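You operate a simulated robot arm through the tools that you are given. There is no shell and no other tool. Be economical: measure what you need, move in short steps, check, and stop when the job is done.

You are at the controls of a simulated robot arm. One attempt, no reset.

JOB
Clamp the dusty green sheet in the width jig, wipe it and lay it on the light panel.
Fine: close the jig slide on it first; wipe with the teal pad till no dust shows; pad back in its place, slide open again, no sheet marked.

The check looks at the end state, three seconds after you hand in, the way a careful person would. Anything else that was tipped, shoved, dropped, spilled or broken makes it a failure. Flat cloth is picked up by pressing the open fingertips on it (5 to 10 N) and closing them slowly along it; thin cloth reads only 2 to 8 mm in the jaws.

ROBOT AND FRAMES
A 6-joint arm with a two-finger parallel gripper, fixed in place. Base frame: the origin is at the foot of the arm, x ahead of it, y to its left, z up; the work surface is at about z = 88. Lengths are in cm, angles in degrees, forces in N, time in s.
With the tool pointing down near the work surface it reaches from about 24 to 64 cm from the base axis. Its first joint turns from -66.0 to 66.0 degrees. Payload 2.7 kg.
Tool frame: the origin (TCP) lies between the finger pads and is the grasp point; the fingertips stand 2.3 cm ahead of it; z points along the fingers, y is the line along which they close. Largest opening 9.4 cm; finger width 3.8, thickness 1; the body of the gripper, 5.4 by 9.6 cm, starts 3.9 cm behind the TCP.
Orientation is told as [roll, pitch, yaw] about the base's x, y, z axes, in that order, counted from this pose: with the fingers straight down and closing along the base's y, the tool's x points along the base's -x, its y along +y and its z along -z.

CONTROLS
- The arm moves only by the tool step_arm. Its argument "targets" is a list of rows, each an object of numbers (a shift or turn left out is 0, a gripper value left out holds the last): "tx", "ty", "tz": the shift along the tool's x, y, z in cm; "ax", "ay", "az": the turn, a rotation vector about the tool's x, y, z in degrees; "gripper": the gripper command, from -1 (fully open) to 1 (shut), values between in proportion. In form: [{"tx": .., "ty": .., "tz": .., "ax": .., "ay": .., "az": .., "gripper": ..}, ...]. A call has 1 to 10 rows; each row shifts and turns the commanded pose from where the row before left it, along the tool's axes as they then stand. Each row takes 0.2 s and may step no farther than 5 cm and 8.6 degrees from the row before; otherwise, or with a gripper value out of range, the whole call is refused. A pose out of reach is approached as far as the arm can. The call stops where the force on the tool passes 90 N (or 10 N more than at its start, if that is more) or the arm is blocked; 0.2 s more then pass. Each finger travels about 4.5 cm/s and halts on what it meets, pressing with about 36 N; the grip force reading is that of the motor and also rises with nothing between the fingers. The clock runs only during rows and for 0.2 s after the last one: add rows that do not move to give the fingers time. The reply holds the time, the measured pose of the TCP, the force on the tool along the base axes, the opening and the grip force, in the units named above and with some noise, and new pictures: "views" is both (left out), scene, wrist or none.
- Cameras (640 x 400 px; columns grow to the right, rows downward): "scene" is fixed at [8.26, -42.5, 141.96]; the picture's right is [0.77, -0.64, 0.00], its down [-0.35, -0.42, -0.84] and it looks along [0.54, 0.64, -0.55] (base axes); focal length 326 px, centre (320, 200). "wrist" rides on the gripper at [-3.9, 0, -4.4] in the tool frame; the picture's right is [0.00, -1.00, 0.00], its down [0.97, 0.00, -0.24] and it looks along [0.24, 0.00, 0.97] (tool axes); focal length 218 px, centre (320, 200). There is no depth. A picture from a camera that has moved, and an enlarged one, comes with that camera's place and axes in the base frame and with its lens. The place of the scene camera against the robot may be out by one fixed shift of up to 1.8 cm in any direction.
- close_up(camera, box): a new picture of the part [left, top, right, bottom] of that camera's present view, enlarged. It takes no simulated time.
- hand_in(): hands the job in; it is judged then, once.

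Work in short steps. Places have to be worked out from the pictures, the camera data and where the tool is seen: move nearer, look again, correct. Check each grasp and each placing, and mend what went wrong. You have 120 turns and 150 pictures in all, those below and enlarged ones among them. Open the gripper and draw the arm clear of the work before you hand the job in, unless the task says otherwise; then end with one line.

The tools are called after "Call:" by a JSON object that holds its "api" and its "payload". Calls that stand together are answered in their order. step_arm: Moves the arm, as the interface text tells. Its arguments: {"type":"object","properties":{"targets":{"type":"array","items":{"type":"object","properties":{"tx":{"type":"number"},"ty":{"type":"number"},"tz":{"type":"number"},"ax":{"type":"number"},"ay":{"type":"number"},"az":{"type":"number"},"gripper":{"type":"number"}}}},"views":{"type":"string","enum":["both","scene","wrist","none"]}},"required":["targets"]} The other tools are called the same way: close_up (camera, box) takes an enlarged picture of a part of a camera's view; hand_in () hands the job in.

At the start:

```text
t: 0.0
tcp_pos: [35.44, 11.68, 121.82]
tool_rot: [0.0, 0.1, 0.1]
wrist_force: [-0.5, -0.3, 1.0]
opening: 9.41
grip_force: 0.1
```

scene: 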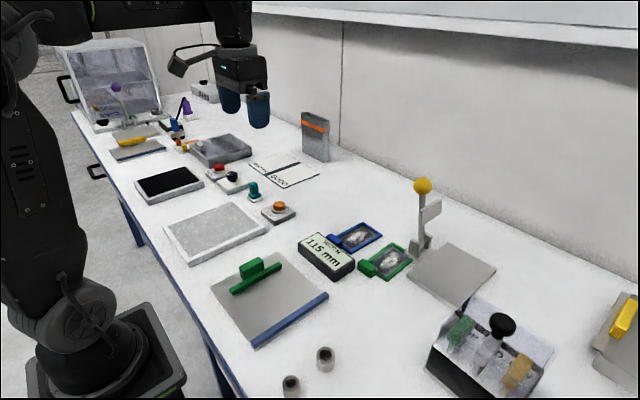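
wrist: 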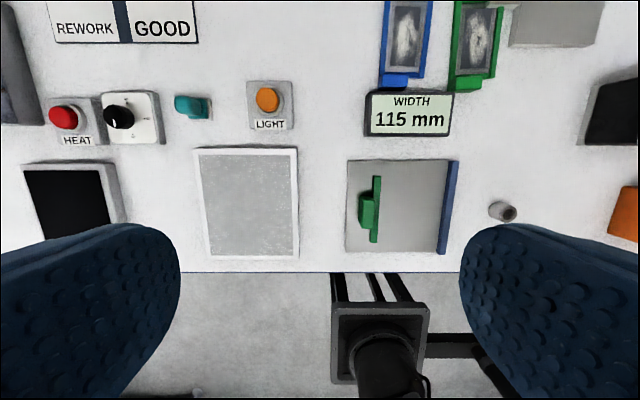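

I start by looking closely at the work area in both cameras.

Call:
{"api": "close_up", "payload": {"camera": "wrist", "box": [320, 0, 640, 270]}}

Call:
{"api": "close_up", "payload": {"camera": "scene", "box": [160, 170, 520, 395]}}

```text
1.48 times, centred on (480, 135) of wrist
camera zoom: at [39.34, 11.7, 126.13], right [0.0, -1.0, 0.0], down [-0.97, 0.0, 0.24], along [-0.24, 0.0, -0.97], focal length 323 px, centre (83, 296)
```

zoom: 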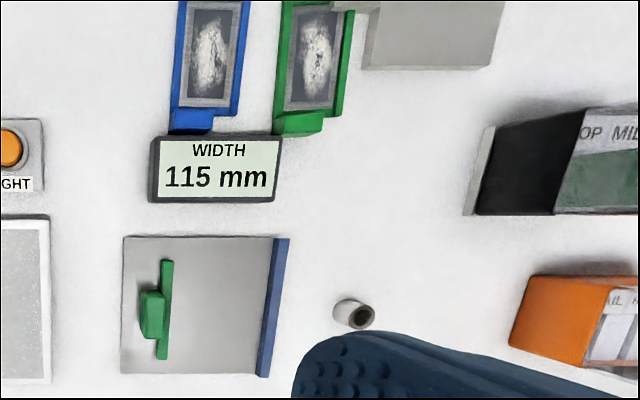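

```text
1.78 times, centred on (340, 282) of scene
camera zoom: at [8.26, -42.5, 141.96], right [0.77, -0.64, 0.0], down [-0.35, -0.42, -0.84], along [0.54, 0.64, -0.55], focal length 579 px, centre (284, 53)
```

zoom: 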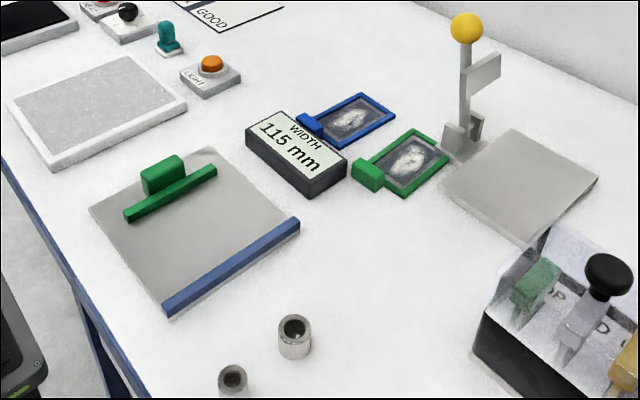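

The green sheet is a framed pane with a tab at about (49,-11), just beside the width display. The jig is at about x 20–37, y -11 to 7. I'm moving over the sheet for a closer look.

Call:
{"api": "step_arm", "payload": {"targets": [{"tx": -2, "ty": -4, "tz": 1.5}, {"tx": -2, "ty": -4, "tz": 1.5}, {"tx": -2, "ty": -4, "tz": 1.5}, {"tx": -2, "ty": -4, "tz": 1.5}, {"tx": -2, "ty": -4, "tz": 1.5}, {}]}}

```text
t: 1.4
tcp_pos: [45.45, -8.27, 114.43]
tool_rot: [0.0, -0.1, 0.0]
wrist_force: [-0.7, -0.5, -0.1]
opening: 9.38
grip_force: 0.1
camera wrist: at [49.27, -8.16, 118.76], right [0.0, -1.0, 0.0], down [-0.97, 0.0, 0.24], along [-0.24, 0.0, -0.97], focal length 218 px, centre (320, 200)
```

scene: 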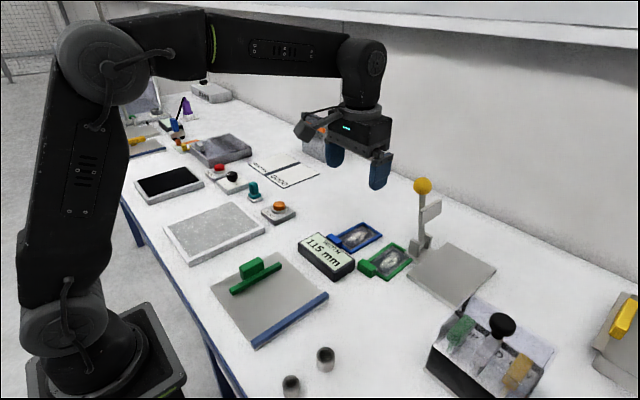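
wrist: 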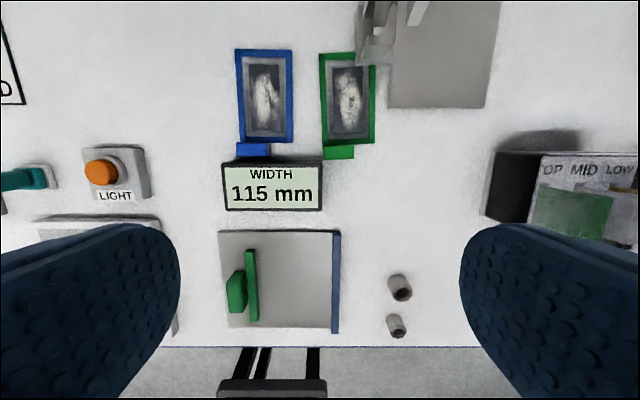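

Call:
{"api": "close_up", "payload": {"camera": "wrist", "box": [210, 30, 400, 220]}}

Call:
{"api": "close_up", "payload": {"camera": "scene", "box": [290, 210, 450, 310]}}

```text
2.11 times, centred on (305, 125) of wrist
camera zoom: at [49.27, -8.16, 118.76], right [0.0, -1.0, 0.0], down [-0.97, 0.0, 0.24], along [-0.24, 0.0, -0.97], focal length 460 px, centre (352, 358)
```

zoom: 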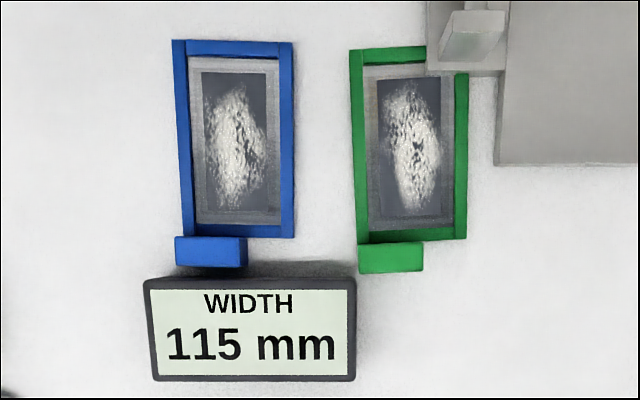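

```text
4.00 times, centred on (370, 260) of scene
camera zoom: at [8.26, -42.5, 141.96], right [0.77, -0.64, 0.0], down [-0.35, -0.42, -0.84], along [0.54, 0.64, -0.55], focal length 1302 px, centre (120, -40)
```

zoom: 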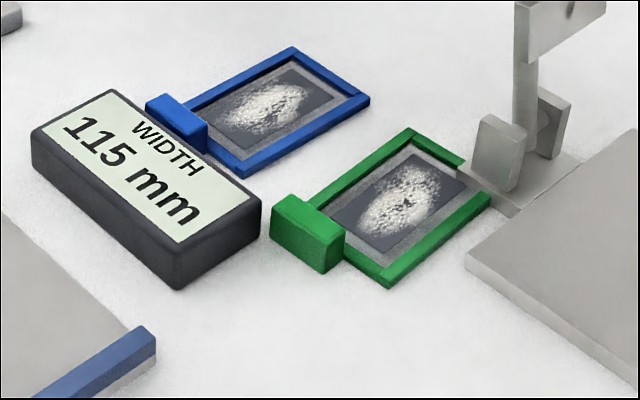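

The green frame's far right corner seems close to or beneath the base of the yellow-knob post. I'm moving closer to check that.

Call:
{"api": "step_arm", "payload": {"targets": [{"tx": -3, "ty": -1.5, "tz": 2}, {"tx": -3, "ty": -1.5, "tz": 2}, {"tx": -3, "ty": -1, "tz": 1}, {}], "views": "wrist"}}

Call:
{"api": "close_up", "payload": {"camera": "scene", "box": [380, 170, 508, 250]}}

```text
t: 2.4
tcp_pos: [54.36, -12.31, 109.19]
tool_rot: [-0.1, 0.0, 0.0]
wrist_force: [-0.1, 0.5, 0.9]
opening: 9.39
grip_force: 0.0
camera wrist: at [58.32, -12.24, 113.63], right [0.0, -1.0, 0.0], down [-0.97, 0.0, 0.24], along [-0.24, 0.0, -0.97], focal length 218 px, centre (320, 200)
```

wrist: 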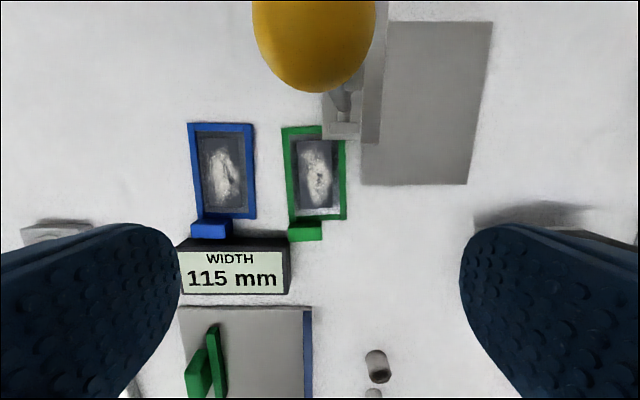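

```text
5.00 times, centred on (444, 210) of scene
camera zoom: at [8.26, -42.5, 141.96], right [0.77, -0.64, 0.0], down [-0.35, -0.42, -0.84], along [0.54, 0.64, -0.55], focal length 1628 px, centre (-300, 150)
```

zoom: 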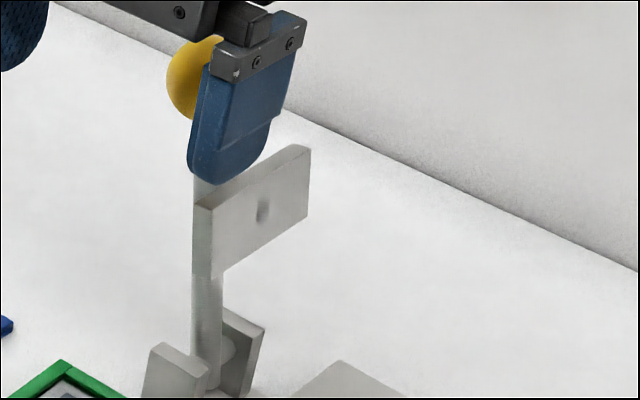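

A finger is close to the yellow lever knob, so I won't go any further forward. First a zoom at the frame corner from here.

Call:
{"api": "close_up", "payload": {"camera": "wrist", "box": [260, 80, 400, 260]}}

Call:
{"api": "close_up", "payload": {"camera": "scene", "box": [350, 220, 446, 280]}}

```text
2.22 times, centred on (330, 170) of wrist
camera zoom: at [58.32, -12.24, 113.63], right [0.0, -1.0, 0.0], down [-0.97, 0.0, 0.24], along [-0.24, 0.0, -0.97], focal length 485 px, centre (298, 267)
```

zoom: 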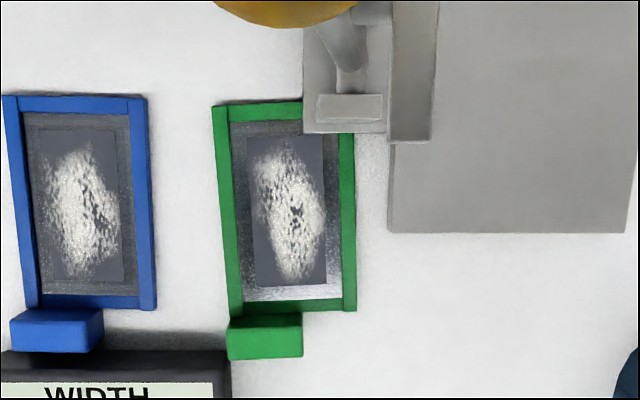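

```text
6.67 times, centred on (398, 250) of scene
camera zoom: at [8.26, -42.5, 141.96], right [0.77, -0.64, 0.0], down [-0.35, -0.42, -0.84], along [0.54, 0.64, -0.55], focal length 2170 px, centre (-200, -133)
```

zoom: 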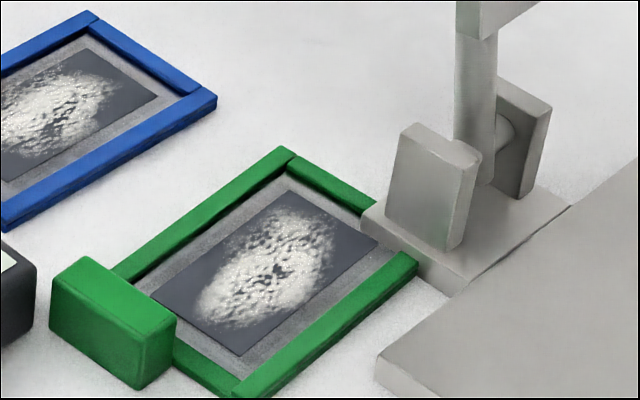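

The lever press's base slab overlaps the far corner of the green frame, so I'll drag the sheet toward -x before lifting. I back away from the knob and turn the tool 90° so the fingers close along x on the tab.

Call:
{"api": "step_arm", "payload": {"targets": [{"tx": 3, "ty": 0.8, "gripper": 0.36}, {"tx": 3, "ty": 0.7}, {"az": 8.5}, {"az": 8.5}, {"az": 8.5}, {"az": 8.5}, {"az": 8.5}, {"az": 8.5}, {"az": 8.5}, {"az": 8.5}], "views": "none"}}

Call:
{"api": "step_arm", "payload": {"targets": [{"az": 8.5}, {"az": 8.5}, {"az": 5, "tz": 3}, {"tz": 3}, {}]}}

```text
t: 4.6
tcp_pos: [48.43, -10.64, 109.25]
tool_rot: [-0.1, 0.0, -68.2]
wrist_force: [0.1, -0.6, 0.7]
opening: 3.01
grip_force: 0.0
```

```text
t: 5.8
tcp_pos: [48.58, -10.68, 103.17]
tool_rot: [0.1, 0.0, -90.0]
wrist_force: [-1.1, 1.0, -0.5]
opening: 3.01
grip_force: 0.1
camera wrist: at [48.55, -14.68, 107.68], right [-1.0, 0.0, 0.0], down [0.0, 0.97, 0.24], along [0.0, 0.24, -0.97], focal length 218 px, centre (320, 200)
```

scene: 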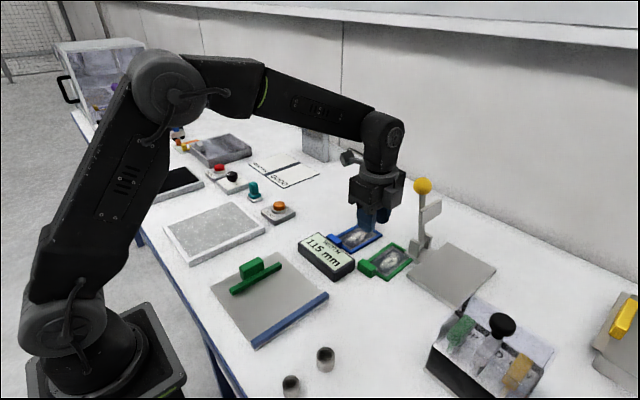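
wrist: 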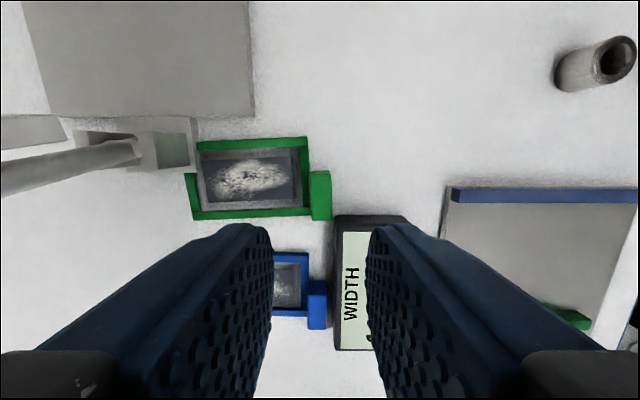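

The tab is at x 47.6–49.4, y -8.4 to -12.8, with a top near z≈90. I go down so the tips stay above the frame rim, checking as I go.

Call:
{"api": "step_arm", "payload": {"targets": [{"tz": 3.5}, {"tz": 3}, {"tz": 2.2}, {"tz": 1.5}, {}], "views": "wrist"}}

Call:
{"api": "close_up", "payload": {"camera": "scene", "box": [320, 200, 448, 280]}}

```text
t: 7.0
tcp_pos: [48.52, -10.81, 93.0]
tool_rot: [0.0, 0.0, -89.9]
wrist_force: [-0.7, -0.9, -0.4]
opening: 3.0
grip_force: 0.0
camera wrist: at [48.51, -14.71, 97.5], right [-1.0, 0.0, 0.0], down [0.0, 0.97, 0.24], along [0.0, 0.24, -0.97], focal length 218 px, centre (320, 200)
```

wrist: 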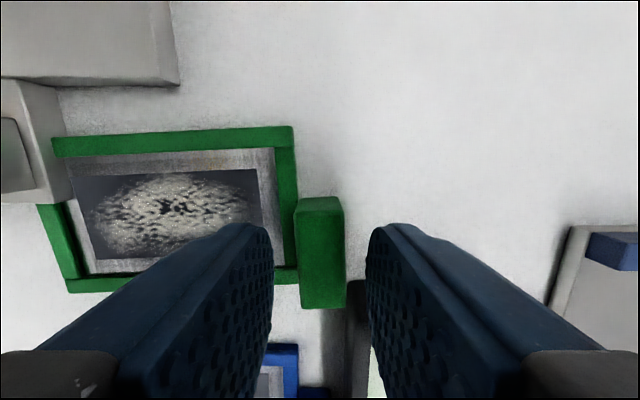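

```text
5.00 times, centred on (384, 240) of scene
camera zoom: at [8.26, -42.5, 141.96], right [0.77, -0.64, 0.0], down [-0.35, -0.42, -0.84], along [0.54, 0.64, -0.55], focal length 1628 px, centre (0, 0)
```

zoom: 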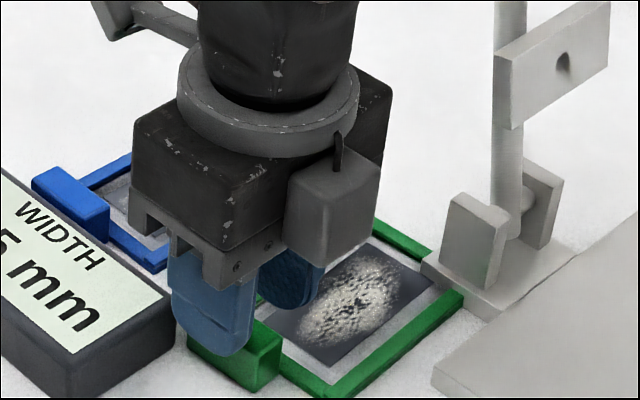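

Centred well. Lowering 1.3 cm more (tips at ~89.4), then closing gently.

Call:
{"api": "step_arm", "payload": {"targets": [{"tz": 0.7}, {"tz": 0.6}, {}], "views": "wrist"}}

Call:
{"api": "close_up", "payload": {"camera": "scene", "box": [340, 230, 420, 280]}}

```text
t: 7.8
tcp_pos: [48.46, -10.81, 91.83]
tool_rot: [-0.1, 0.0, -90.1]
wrist_force: [0.0, -0.1, -0.7]
opening: 3.0
grip_force: 0.1
camera wrist: at [48.44, -14.77, 96.18], right [-1.0, 0.0, 0.0], down [0.0, 0.97, 0.24], along [0.0, 0.24, -0.97], focal length 218 px, centre (320, 200)
```

wrist: 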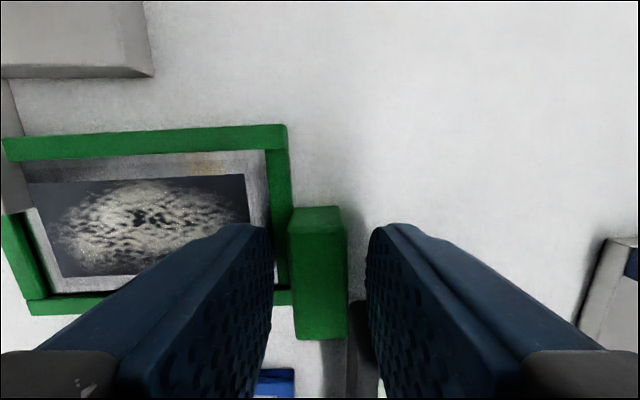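

```text
8.00 times, centred on (380, 255) of scene
camera zoom: at [8.26, -42.5, 141.96], right [0.77, -0.64, 0.0], down [-0.35, -0.42, -0.84], along [0.54, 0.64, -0.55], focal length 2604 px, centre (-160, -240)
```

zoom: 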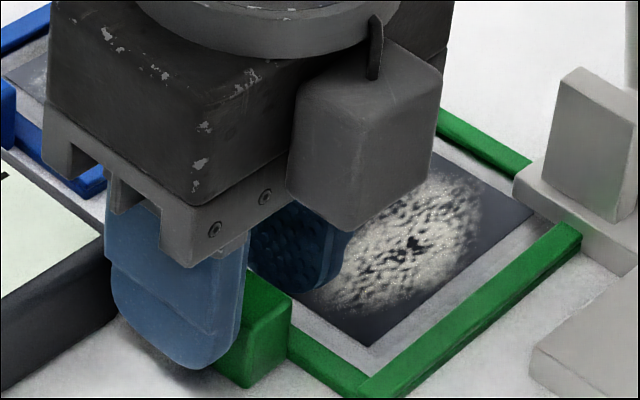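

The far fingertip is still visibly above the rim. I lower 0.3 and close.

Call:
{"api": "step_arm", "payload": {"targets": [{"tz": 0.3, "gripper": 0.36}, {"gripper": 0.6}, {"gripper": 0.8}, {"gripper": 0.9}, {}], "views": "wrist"}}

```text
t: 9.0
tcp_pos: [48.45, -10.91, 91.5]
tool_rot: [0.0, 0.0, -90.0]
wrist_force: [0.4, 0.4, 0.0]
opening: 1.7
grip_force: 36.4
camera wrist: at [48.45, -14.73, 95.91], right [-1.0, 0.0, 0.0], down [0.0, 0.97, 0.24], along [0.0, 0.24, -0.97], focal length 218 px, centre (320, 200)
```

wrist: 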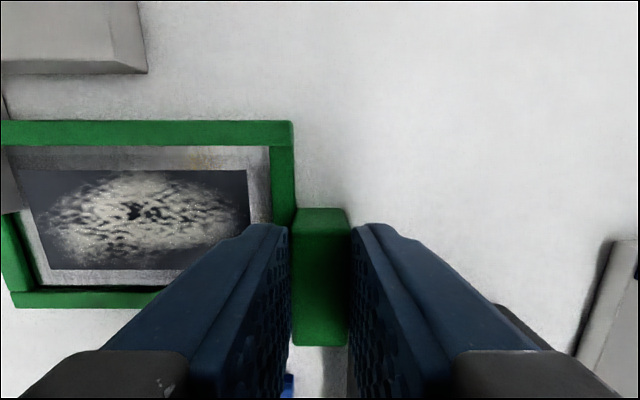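

Gripped at 1.7 cm. I drag it 3 cm toward -x to free the corner from the slab.

Call:
{"api": "step_arm", "payload": {"targets": [{"ty": -0.6, "tx": -0.1}, {"ty": -0.8, "tx": -0.1}, {"ty": -0.8, "tx": -0.1}, {"ty": -0.8}, {}]}}

```text
t: 10.2
tcp_pos: [45.58, -11.19, 91.6]
tool_rot: [0.3, 0.0, -89.9]
wrist_force: [4.9, 0.8, 14.0]
opening: 1.7
grip_force: 35.7
camera wrist: at [45.52, -15.02, 95.9], right [-1.0, 0.0, 0.0], down [0.0, 0.97, 0.24], along [0.0, 0.24, -0.97], focal length 218 px, centre (320, 200)
```

scene: 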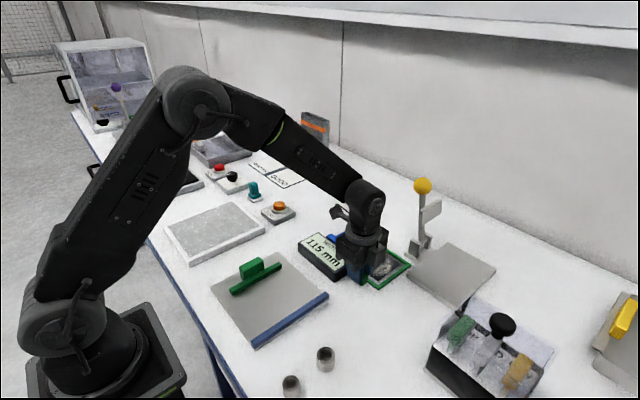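
wrist: 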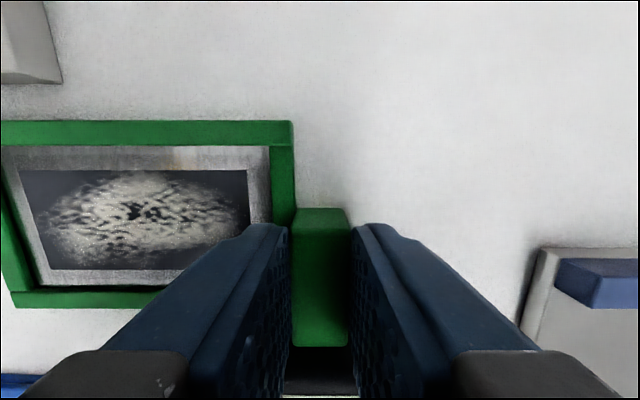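

It slid freely and the frame is off the slab. I lift 2 cm and check for sag.

Call:
{"api": "step_arm", "payload": {"targets": [{"tz": -0.5}, {"tz": -0.8}, {"tz": -0.8}, {}], "views": "wrist"}}

Call:
{"api": "close_up", "payload": {"camera": "scene", "box": [300, 200, 460, 300]}}

```text
t: 11.2
tcp_pos: [45.47, -11.08, 93.52]
tool_rot: [0.1, 0.0, -90.0]
wrist_force: [0.8, 0.7, -0.4]
opening: 1.7
grip_force: 36.3
camera wrist: at [45.46, -15.01, 97.91], right [-1.0, 0.0, 0.0], down [0.0, 0.97, 0.24], along [0.0, 0.24, -0.97], focal length 218 px, centre (320, 200)
```

wrist: 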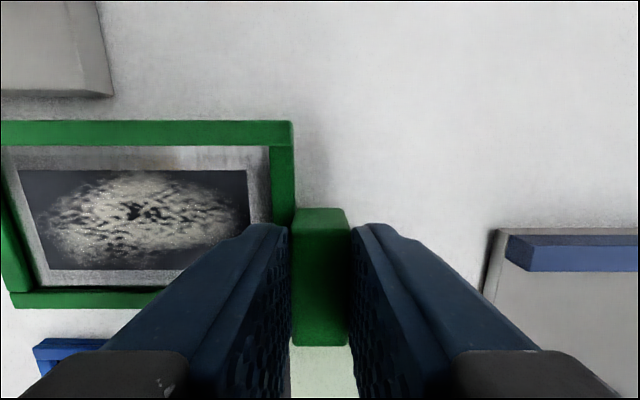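

```text
4.00 times, centred on (380, 250) of scene
camera zoom: at [8.26, -42.5, 141.96], right [0.77, -0.64, 0.0], down [-0.35, -0.42, -0.84], along [0.54, 0.64, -0.55], focal length 1302 px, centre (80, 0)
```

zoom: 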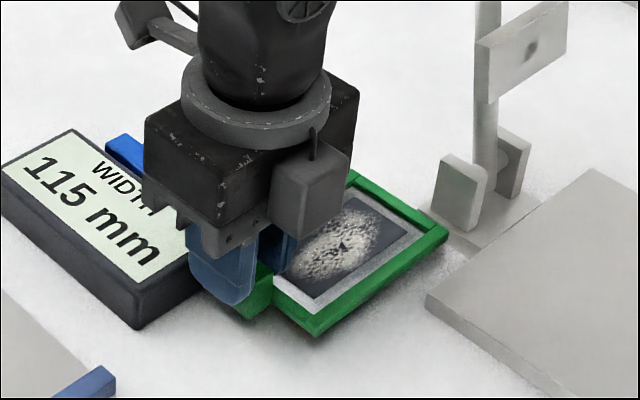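

The sheet is held level. I lift it high and carry it over the jig.

Call:
{"api": "step_arm", "payload": {"targets": [{"tz": -3}, {"tz": -3}, {"tz": -3}, {"ty": -3, "tx": 1}, {"ty": -3.5, "tx": 1.3}, {"ty": -3.5, "tx": 1.3}, {"ty": -3.5, "tx": 1.3}, {"ty": -3.5, "tx": 1.3}, {"ty": -3.4, "tx": 1.3}, {}]}}

```text
t: 13.4
tcp_pos: [24.77, -3.61, 102.29]
tool_rot: [-0.1, 0.0, -89.9]
wrist_force: [-0.2, 1.0, 0.1]
opening: 1.69
grip_force: 36.4
camera wrist: at [24.78, -7.51, 106.78], right [-1.0, 0.0, 0.0], down [0.0, 0.97, 0.24], along [0.0, 0.24, -0.97], focal length 218 px, centre (320, 200)
```

scene: 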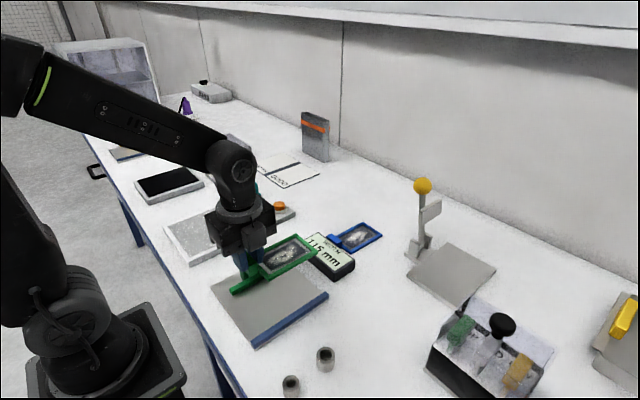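
wrist: 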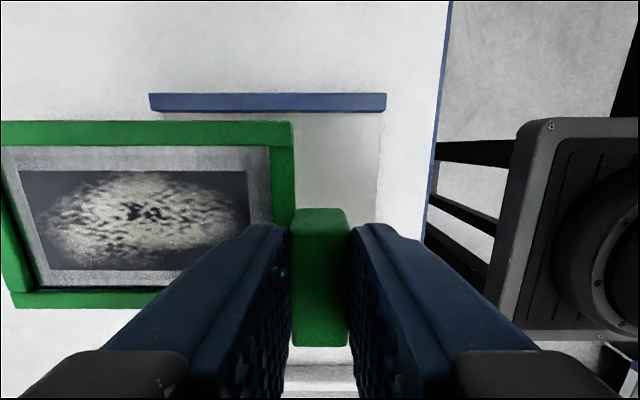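

The fence inner face is at y≈-10.1 and the frame spans about -8.3 to -1.2, so it needs +0.3 in y. I lower to just above the plate.

Call:
{"api": "step_arm", "payload": {"targets": [{"tz": 3, "tx": 0.3}, {"tz": 3}, {"tz": 2}, {"tz": 0.8}, {}]}}

Call:
{"api": "close_up", "payload": {"camera": "scene", "box": [190, 220, 350, 350]}}

```text
t: 14.6
tcp_pos: [24.9, -3.4, 93.63]
tool_rot: [0.0, 0.0, -90.0]
wrist_force: [0.4, -0.6, -1.3]
opening: 1.7
grip_force: 35.9
camera wrist: at [24.94, -7.3, 98.02], right [-1.0, 0.0, 0.0], down [0.0, 0.97, 0.24], along [0.0, 0.24, -0.97], focal length 218 px, centre (320, 200)
```

scene: 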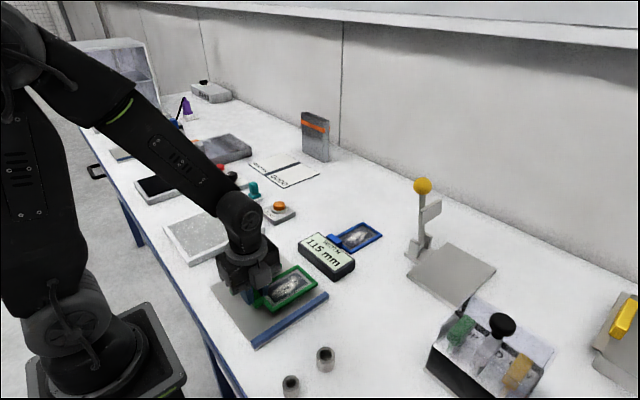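
wrist: 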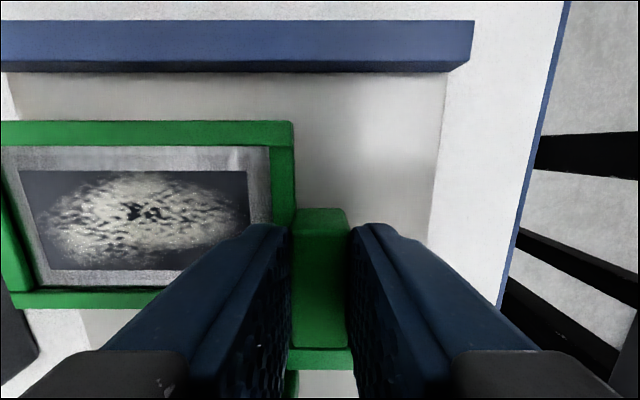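

```text
3.08 times, centred on (270, 285) of scene
camera zoom: at [8.26, -42.5, 141.96], right [0.77, -0.64, 0.0], down [-0.35, -0.42, -0.84], along [0.54, 0.64, -0.55], focal length 1002 px, centre (474, -62)
```

zoom: 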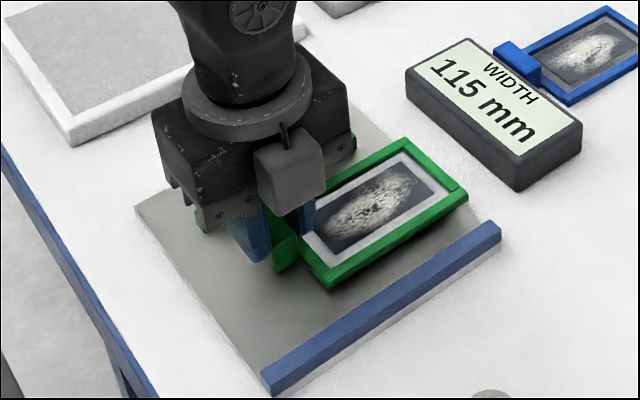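

Judging by the wrist view, the far end overhangs the plate by ~1 cm. I shift -0.9 in x and lower until contact.

Call:
{"api": "step_arm", "payload": {"targets": [{"ty": -0.9}, {"tz": 0.4}, {"tz": 0.3}, {"tz": 0.3}, {}]}}

```text
t: 15.8
tcp_pos: [24.09, -3.32, 92.73]
tool_rot: [0.0, 0.0, -90.1]
wrist_force: [-0.4, 0.0, -1.4]
opening: 1.7
grip_force: 35.7
camera wrist: at [24.13, -7.21, 97.09], right [-1.0, 0.0, 0.0], down [0.0, 0.97, 0.24], along [0.0, 0.24, -0.97], focal length 218 px, centre (320, 200)
```

scene: 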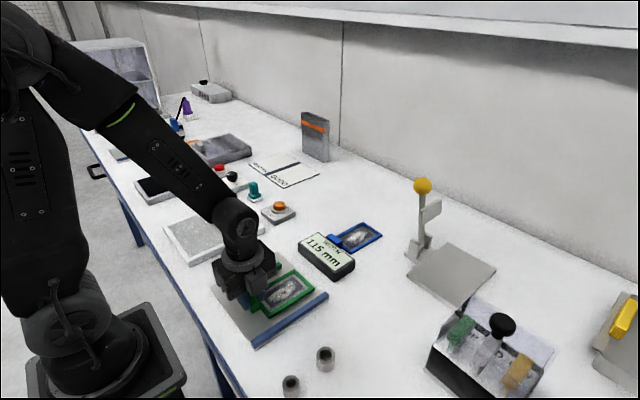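
wrist: 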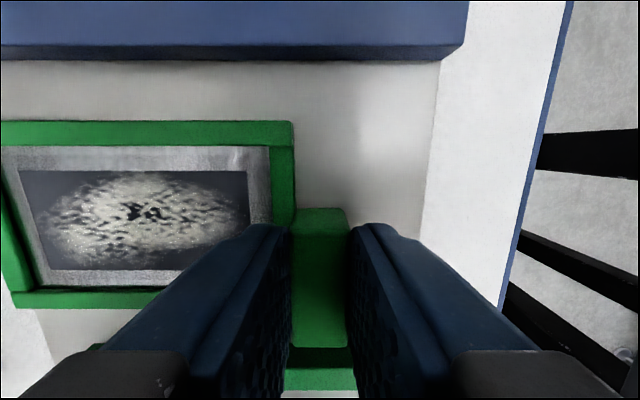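

Well within the jig and no contact yet. I lower in small steps until force shows.

Call:
{"api": "step_arm", "payload": {"targets": [{"tz": 0.2}, {"tz": 0.2}, {}], "views": "none"}}

Call:
{"api": "step_arm", "payload": {"targets": [{"tz": 0.15}, {"tz": 0.1}, {}], "views": "wrist"}}

```text
t: 16.6
tcp_pos: [24.29, -3.34, 92.19]
tool_rot: [-0.1, 0.0, -90.1]
wrist_force: [-0.1, -0.3, 1.9]
opening: 1.72
grip_force: 36.0
```

```text
t: 17.4
tcp_pos: [24.16, -3.26, 92.02]
tool_rot: [0.1, 0.0, -90.0]
wrist_force: [-5.4, 0.1, 27.6]
opening: 1.71
grip_force: 36.3
camera wrist: at [24.17, -7.2, 96.48], right [-1.0, 0.0, 0.0], down [0.0, 0.97, 0.24], along [0.0, 0.24, -0.97], focal length 218 px, centre (320, 200)
```

wrist: 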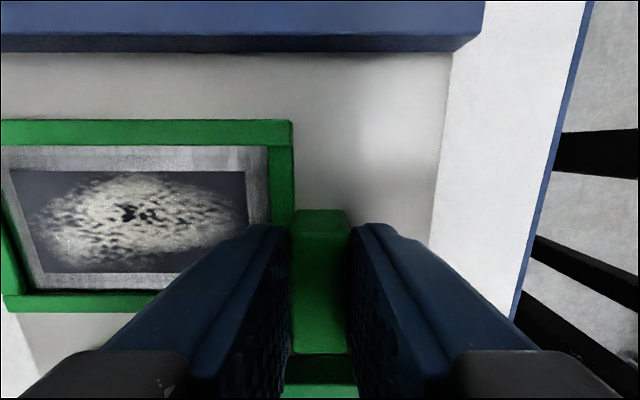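

It's seated (27 N). I relieve the press, open slightly, rise, and look.

Call:
{"api": "step_arm", "payload": {"targets": [{"tz": -0.2}, {"gripper": 0.4}, {}, {"tz": -0.6}, {"tz": -3}, {"tz": -4}, {"tz": -4}, {}]}}

Call:
{"api": "close_up", "payload": {"camera": "scene", "box": [190, 220, 350, 350]}}

```text
t: 19.2
tcp_pos: [23.97, -3.3, 103.86]
tool_rot: [0.1, 0.0, -89.9]
wrist_force: [0.0, 0.7, -0.9]
opening: 2.8
grip_force: 0.1
camera wrist: at [24.01, -7.15, 108.28], right [-1.0, 0.0, 0.0], down [0.0, 0.97, 0.24], along [0.0, 0.24, -0.97], focal length 218 px, centre (320, 200)
```

scene: 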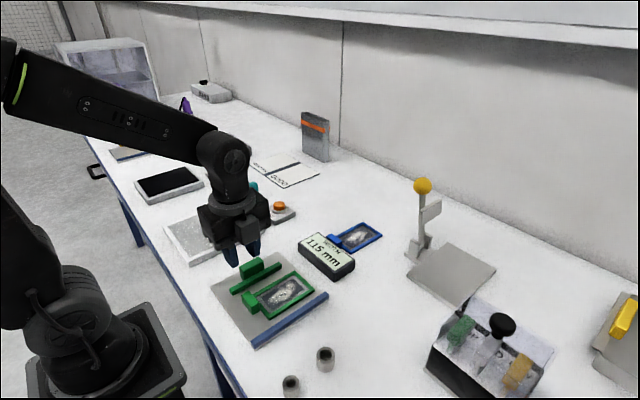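
wrist: 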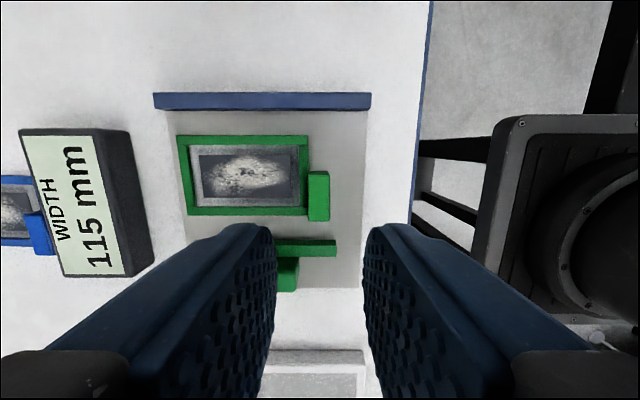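

```text
3.08 times, centred on (270, 285) of scene
camera zoom: at [8.26, -42.5, 141.96], right [0.77, -0.64, 0.0], down [-0.35, -0.42, -0.84], along [0.54, 0.64, -0.55], focal length 1002 px, centre (474, -62)
```

zoom: 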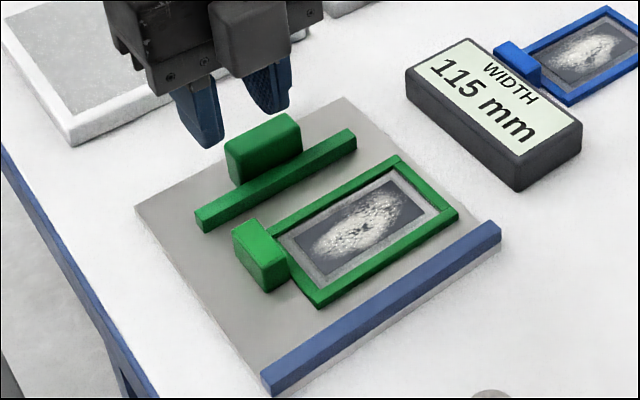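

The sheet is placed nicely between slide and fence. Next I turn the tool back to yaw 0 and move above the slide handle, around (28.4, 3.8).

Call:
{"api": "step_arm", "payload": {"targets": [{"ty": 2.2, "tx": 3.6, "gripper": -0.1}, {"ty": 2.2, "tx": 3.5}, {"az": -8.5}, {"az": -8.5}, {"az": -8.5}, {"az": -8.5}, {"az": -8.5}, {"az": -8.5}, {"az": -8.5}, {"az": -8.5}], "views": "none"}}

Call:
{"api": "step_arm", "payload": {"targets": [{"az": -8.5}, {"az": -8.5}, {"az": -5}, {}]}}

```text
t: 21.4
tcp_pos: [28.62, 3.74, 103.91]
tool_rot: [0.0, -0.1, -21.7]
wrist_force: [0.3, 0.3, 0.6]
opening: 5.15
grip_force: 0.0
```

```text
t: 22.4
tcp_pos: [28.56, 3.71, 103.93]
tool_rot: [0.0, 0.1, 0.2]
wrist_force: [0.1, -0.2, -0.1]
opening: 5.15
grip_force: 0.2
camera wrist: at [32.51, 3.8, 108.31], right [0.0, -1.0, 0.0], down [-0.97, 0.0, 0.24], along [-0.24, 0.0, -0.97], focal length 218 px, centre (320, 200)
```

scene: 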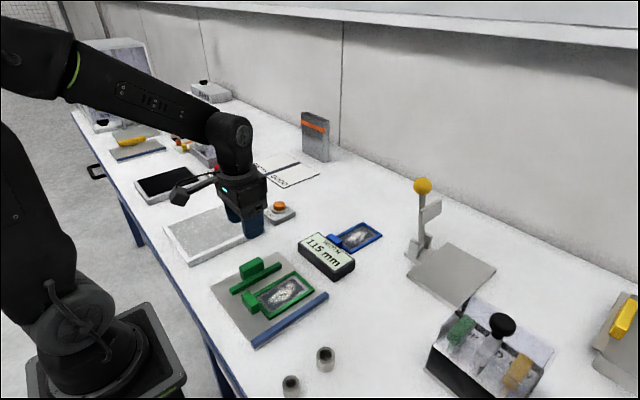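
wrist: 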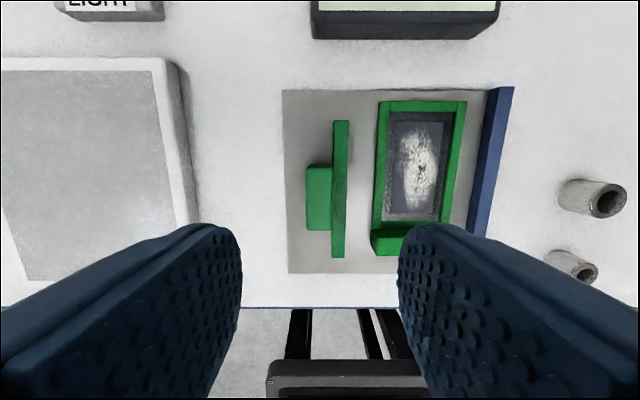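

The handle is centred at about (28.5, 3.9). I lower with the tips kept above the bar.

Call:
{"api": "step_arm", "payload": {"targets": [{"tz": 3, "ty": 0.2, "gripper": 0.15}, {"tz": 3}, {"tz": 3}, {"tz": 1.2}, {}], "views": "wrist"}}

Call:
{"api": "close_up", "payload": {"camera": "scene", "box": [200, 220, 328, 300]}}

```text
t: 23.6
tcp_pos: [28.6, 3.96, 93.61]
tool_rot: [0.0, -0.1, 0.0]
wrist_force: [0.4, -0.5, -0.4]
opening: 4.0
grip_force: 0.0
camera wrist: at [32.48, 3.96, 98.03], right [0.0, -1.0, 0.0], down [-0.97, 0.0, 0.24], along [-0.24, 0.0, -0.97], focal length 218 px, centre (320, 200)
```

wrist: 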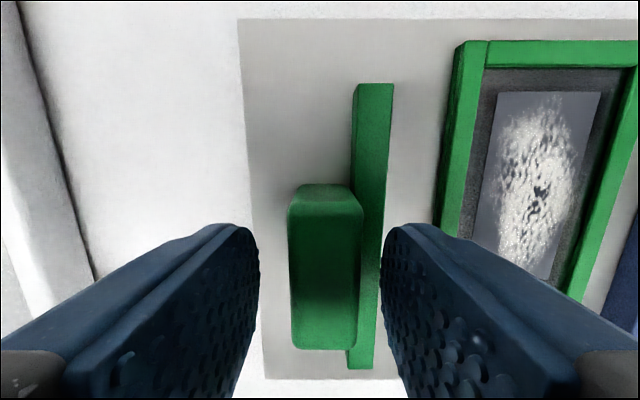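

```text
5.00 times, centred on (264, 260) of scene
camera zoom: at [8.26, -42.5, 141.96], right [0.77, -0.64, 0.0], down [-0.35, -0.42, -0.84], along [0.54, 0.64, -0.55], focal length 1628 px, centre (600, -100)
```

zoom: 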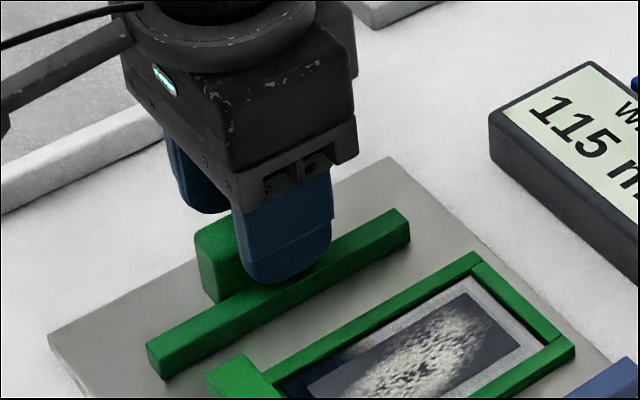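

The handle sits between the fingers. I lower 0.7, close, and check.

Call:
{"api": "step_arm", "payload": {"targets": [{"tz": 0.4, "ty": -0.2}, {"tz": 0.3}, {"gripper": 0.4}, {"gripper": 0.6}, {"gripper": 0.8}, {}], "views": "wrist"}}

```text
t: 25.0
tcp_pos: [28.57, 3.78, 93.0]
tool_rot: [0.1, -0.1, 0.0]
wrist_force: [0.3, -0.2, -3.1]
opening: 2.15
grip_force: 45.2
camera wrist: at [32.45, 3.75, 97.41], right [0.0, -1.0, 0.0], down [-0.97, 0.0, 0.24], along [-0.24, 0.0, -0.97], focal length 218 px, centre (320, 200)
```

wrist: 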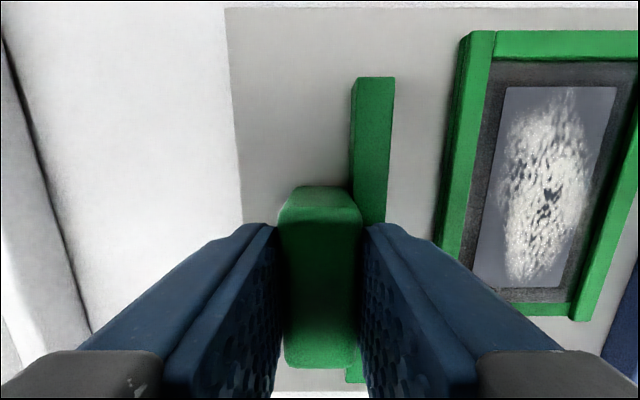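

Gripped at 2.15 cm. I slide toward -y 3 cm and check.

Call:
{"api": "step_arm", "payload": {"targets": [{"ty": -0.6}, {"ty": -0.8}, {"ty": -0.8}, {"ty": -0.8}, {}]}}

```text
t: 26.2
tcp_pos: [28.59, 0.84, 93.02]
tool_rot: [0.0, -0.1, 0.0]
wrist_force: [8.2, -0.4, 3.9]
opening: 2.17
grip_force: 45.3
camera wrist: at [32.44, 0.73, 97.41], right [0.0, -1.0, 0.0], down [-0.97, 0.0, 0.24], along [-0.24, 0.0, -0.97], focal length 218 px, centre (320, 200)
```

scene: 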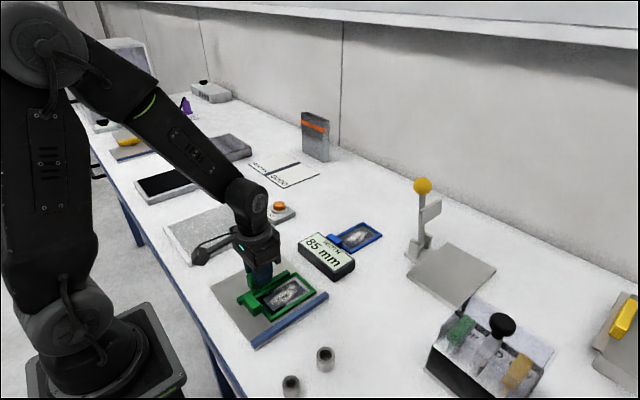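
wrist: 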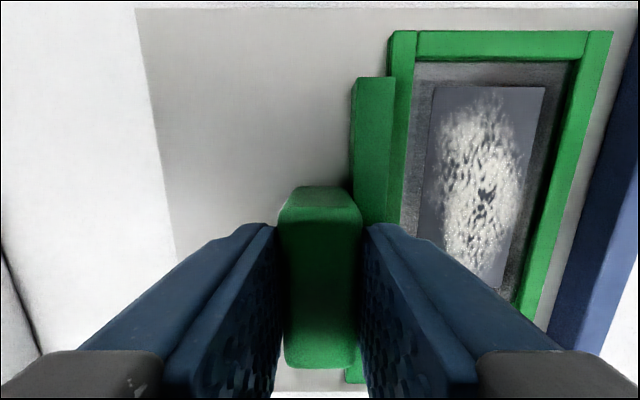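

The display reads 85 mm and the bar has just met the sheet. I continue in small steps, watching the force in y.

Call:
{"api": "step_arm", "payload": {"targets": [{"ty": -0.4}, {"ty": -0.4}, {}], "views": "none"}}

Call:
{"api": "step_arm", "payload": {"targets": [{"ty": -0.2}, {"ty": -0.2}, {}]}}

```text
t: 27.0
tcp_pos: [28.72, -0.08, 92.95]
tool_rot: [0.0, -0.2, 0.0]
wrist_force: [4.8, 0.2, 10.1]
opening: 2.17
grip_force: 45.4
```

```text
t: 27.8
tcp_pos: [28.54, -0.37, 92.91]
tool_rot: [0.0, -0.1, 0.0]
wrist_force: [-7.9, -0.8, 31.1]
opening: 2.17
grip_force: 45.2
camera wrist: at [32.45, -0.43, 97.4], right [0.0, -1.0, 0.0], down [-0.97, 0.0, 0.24], along [-0.24, 0.0, -0.97], focal length 218 px, centre (320, 200)
```

scene: 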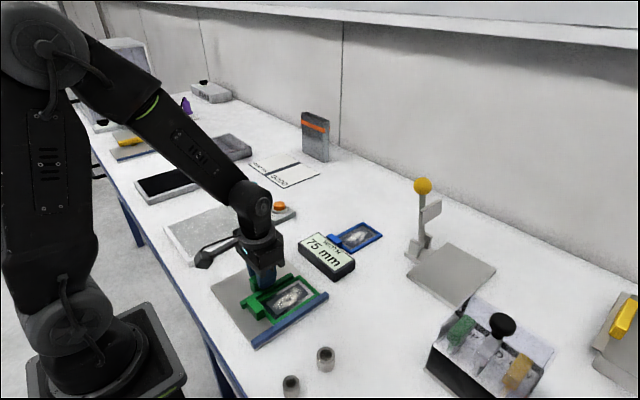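
wrist: 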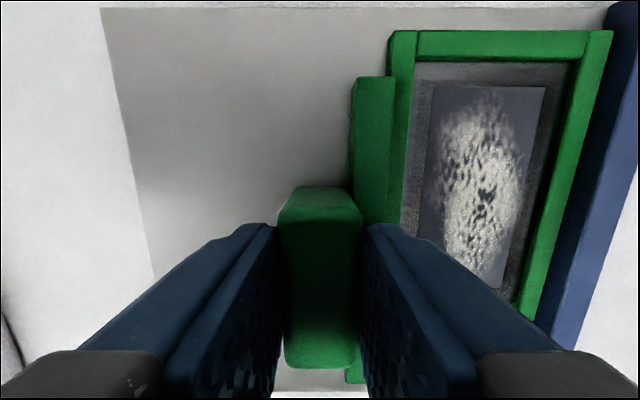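

75 mm and nearly at the fence. I ease the downward load slightly and continue in small steps.

Call:
{"api": "step_arm", "payload": {"targets": [{"ty": -0.15, "tz": -0.1}, {"ty": -0.15}, {}], "views": "scene"}}

Call:
{"api": "close_up", "payload": {"camera": "scene", "box": [220, 220, 380, 340]}}

```text
t: 28.6
tcp_pos: [28.52, -0.72, 92.95]
tool_rot: [0.1, 0.2, 0.0]
wrist_force: [-6.9, 3.6, 3.2]
opening: 2.16
grip_force: 44.9
```

scene: 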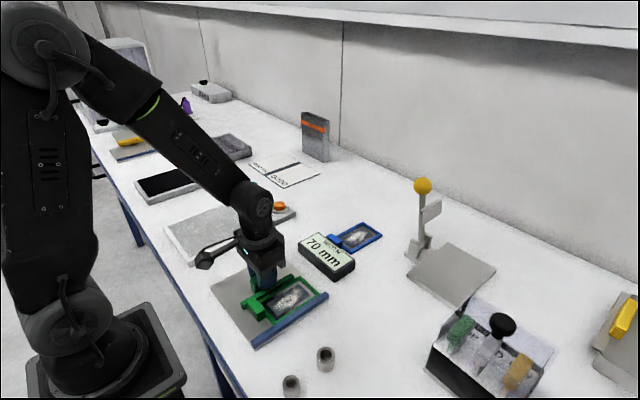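

```text
3.33 times, centred on (300, 280) of scene
camera zoom: at [8.24, -42.49, 141.97], right [0.77, -0.64, 0.0], down [-0.35, -0.42, -0.84], along [0.54, 0.64, -0.55], focal length 1085 px, centre (387, -67)
```

zoom: 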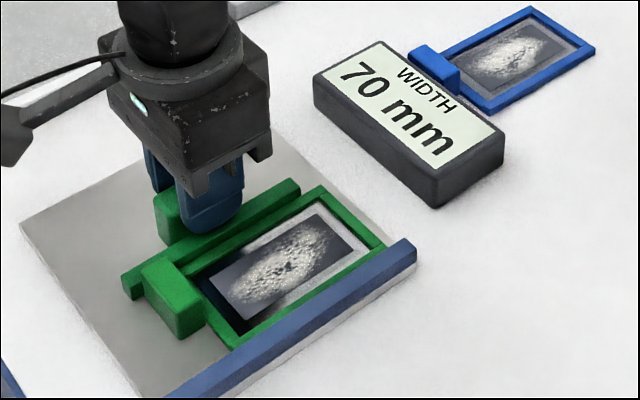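

70 mm with reaction building. One more small press to confirm it's clamped.

Call:
{"api": "step_arm", "payload": {"targets": [{"ty": -0.15}, {}], "views": "wrist"}}

Call:
{"api": "close_up", "payload": {"camera": "scene", "box": [220, 220, 380, 340]}}

```text
t: 29.2
tcp_pos: [28.7, -0.59, 93.06]
tool_rot: [0.1, 0.2, 0.0]
wrist_force: [0.8, 27.1, -12.5]
opening: 2.16
grip_force: 44.7
camera wrist: at [32.47, -0.71, 97.39], right [0.0, -1.0, 0.0], down [-0.97, 0.0, 0.24], along [-0.24, 0.0, -0.97], focal length 218 px, centre (320, 200)
```

wrist: 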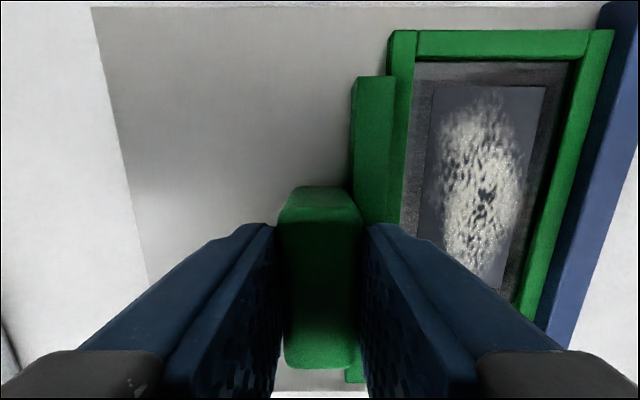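

```text
3.33 times, centred on (300, 280) of scene
camera zoom: at [8.28, -42.43, 141.98], right [0.77, -0.64, 0.0], down [-0.35, -0.42, -0.84], along [0.54, 0.64, -0.55], focal length 1085 px, centre (387, -67)
```

zoom: 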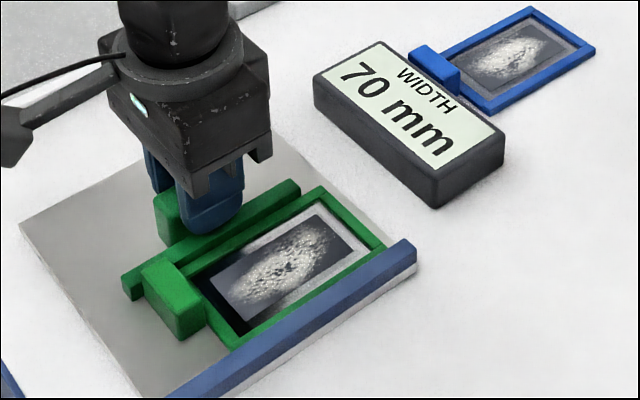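

Clamped firmly at 70 mm (27 N). I release the handle, rise, and head toward the teal pad at about (45, 31).

Call:
{"api": "step_arm", "payload": {"targets": [{"ty": 0.15, "gripper": 0.4}, {"gripper": 0.15}, {}, {"tz": -3}, {"tz": -4}, {"tz": -4}, {"tz": -3}, {}], "views": "scene"}}

Call:
{"api": "step_arm", "payload": {"targets": [{"tx": -1, "ty": 4.5}, {"tx": -1.5, "ty": 4.5}, {"tx": -1.5, "ty": 4.5}, {"tx": -2, "ty": 4.5}, {"tx": -2, "ty": 4.5}, {"tx": -2, "ty": 4.5}, {"tx": -2, "ty": 4}, {}]}}

```text
t: 31.0
tcp_pos: [28.45, -0.92, 107.1]
tool_rot: [0.0, 0.1, 0.0]
wrist_force: [0.3, 0.4, -0.1]
opening: 4.0
grip_force: 0.1
```

scene: 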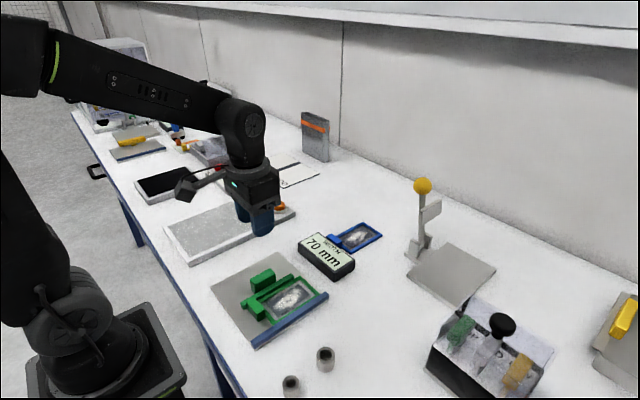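

```text
t: 32.8
tcp_pos: [40.95, 30.59, 107.18]
tool_rot: [0.0, 0.1, 0.0]
wrist_force: [0.5, -1.1, -0.1]
opening: 4.0
grip_force: 0.2
camera wrist: at [44.82, 30.65, 111.46], right [0.0, -1.0, 0.0], down [-0.97, 0.0, 0.24], along [-0.24, 0.0, -0.97], focal length 218 px, centre (320, 200)
```

scene: 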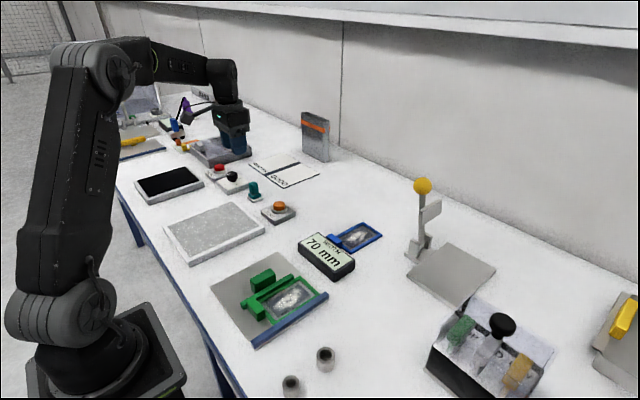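
wrist: 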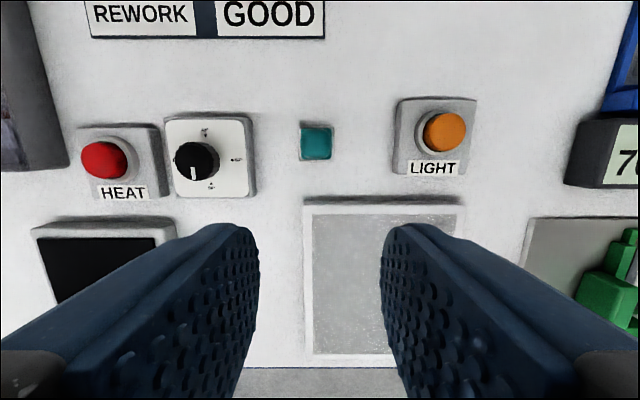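

Call:
{"api": "close_up", "payload": {"camera": "wrist", "box": [270, 100, 370, 180]}}

Call:
{"api": "close_up", "payload": {"camera": "scene", "box": [220, 165, 300, 225]}}

```text
5.00 times, centred on (320, 140) of wrist
camera zoom: at [44.82, 30.65, 111.46], right [0.0, -1.0, 0.0], down [-0.97, 0.0, 0.24], along [-0.24, 0.0, -0.97], focal length 1091 px, centre (320, 500)
```

zoom: 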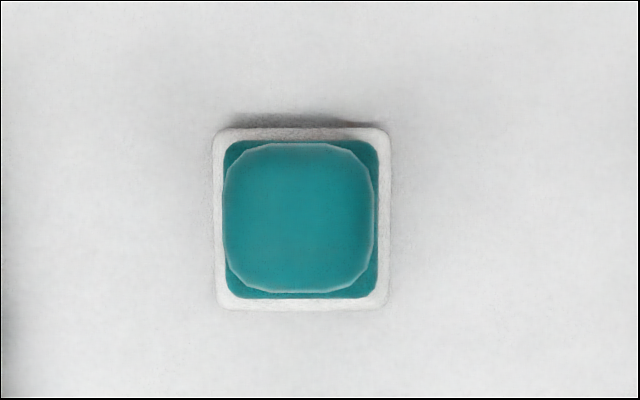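

```text
6.67 times, centred on (260, 195) of scene
camera zoom: at [8.27, -42.5, 141.96], right [0.77, -0.64, 0.0], down [-0.35, -0.42, -0.84], along [0.54, 0.64, -0.55], focal length 2170 px, centre (720, 233)
```

zoom: 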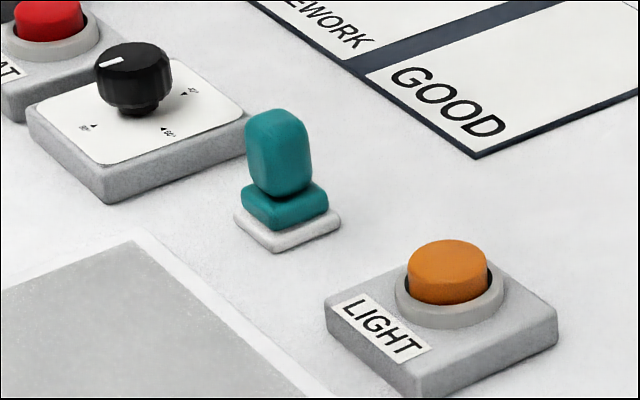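

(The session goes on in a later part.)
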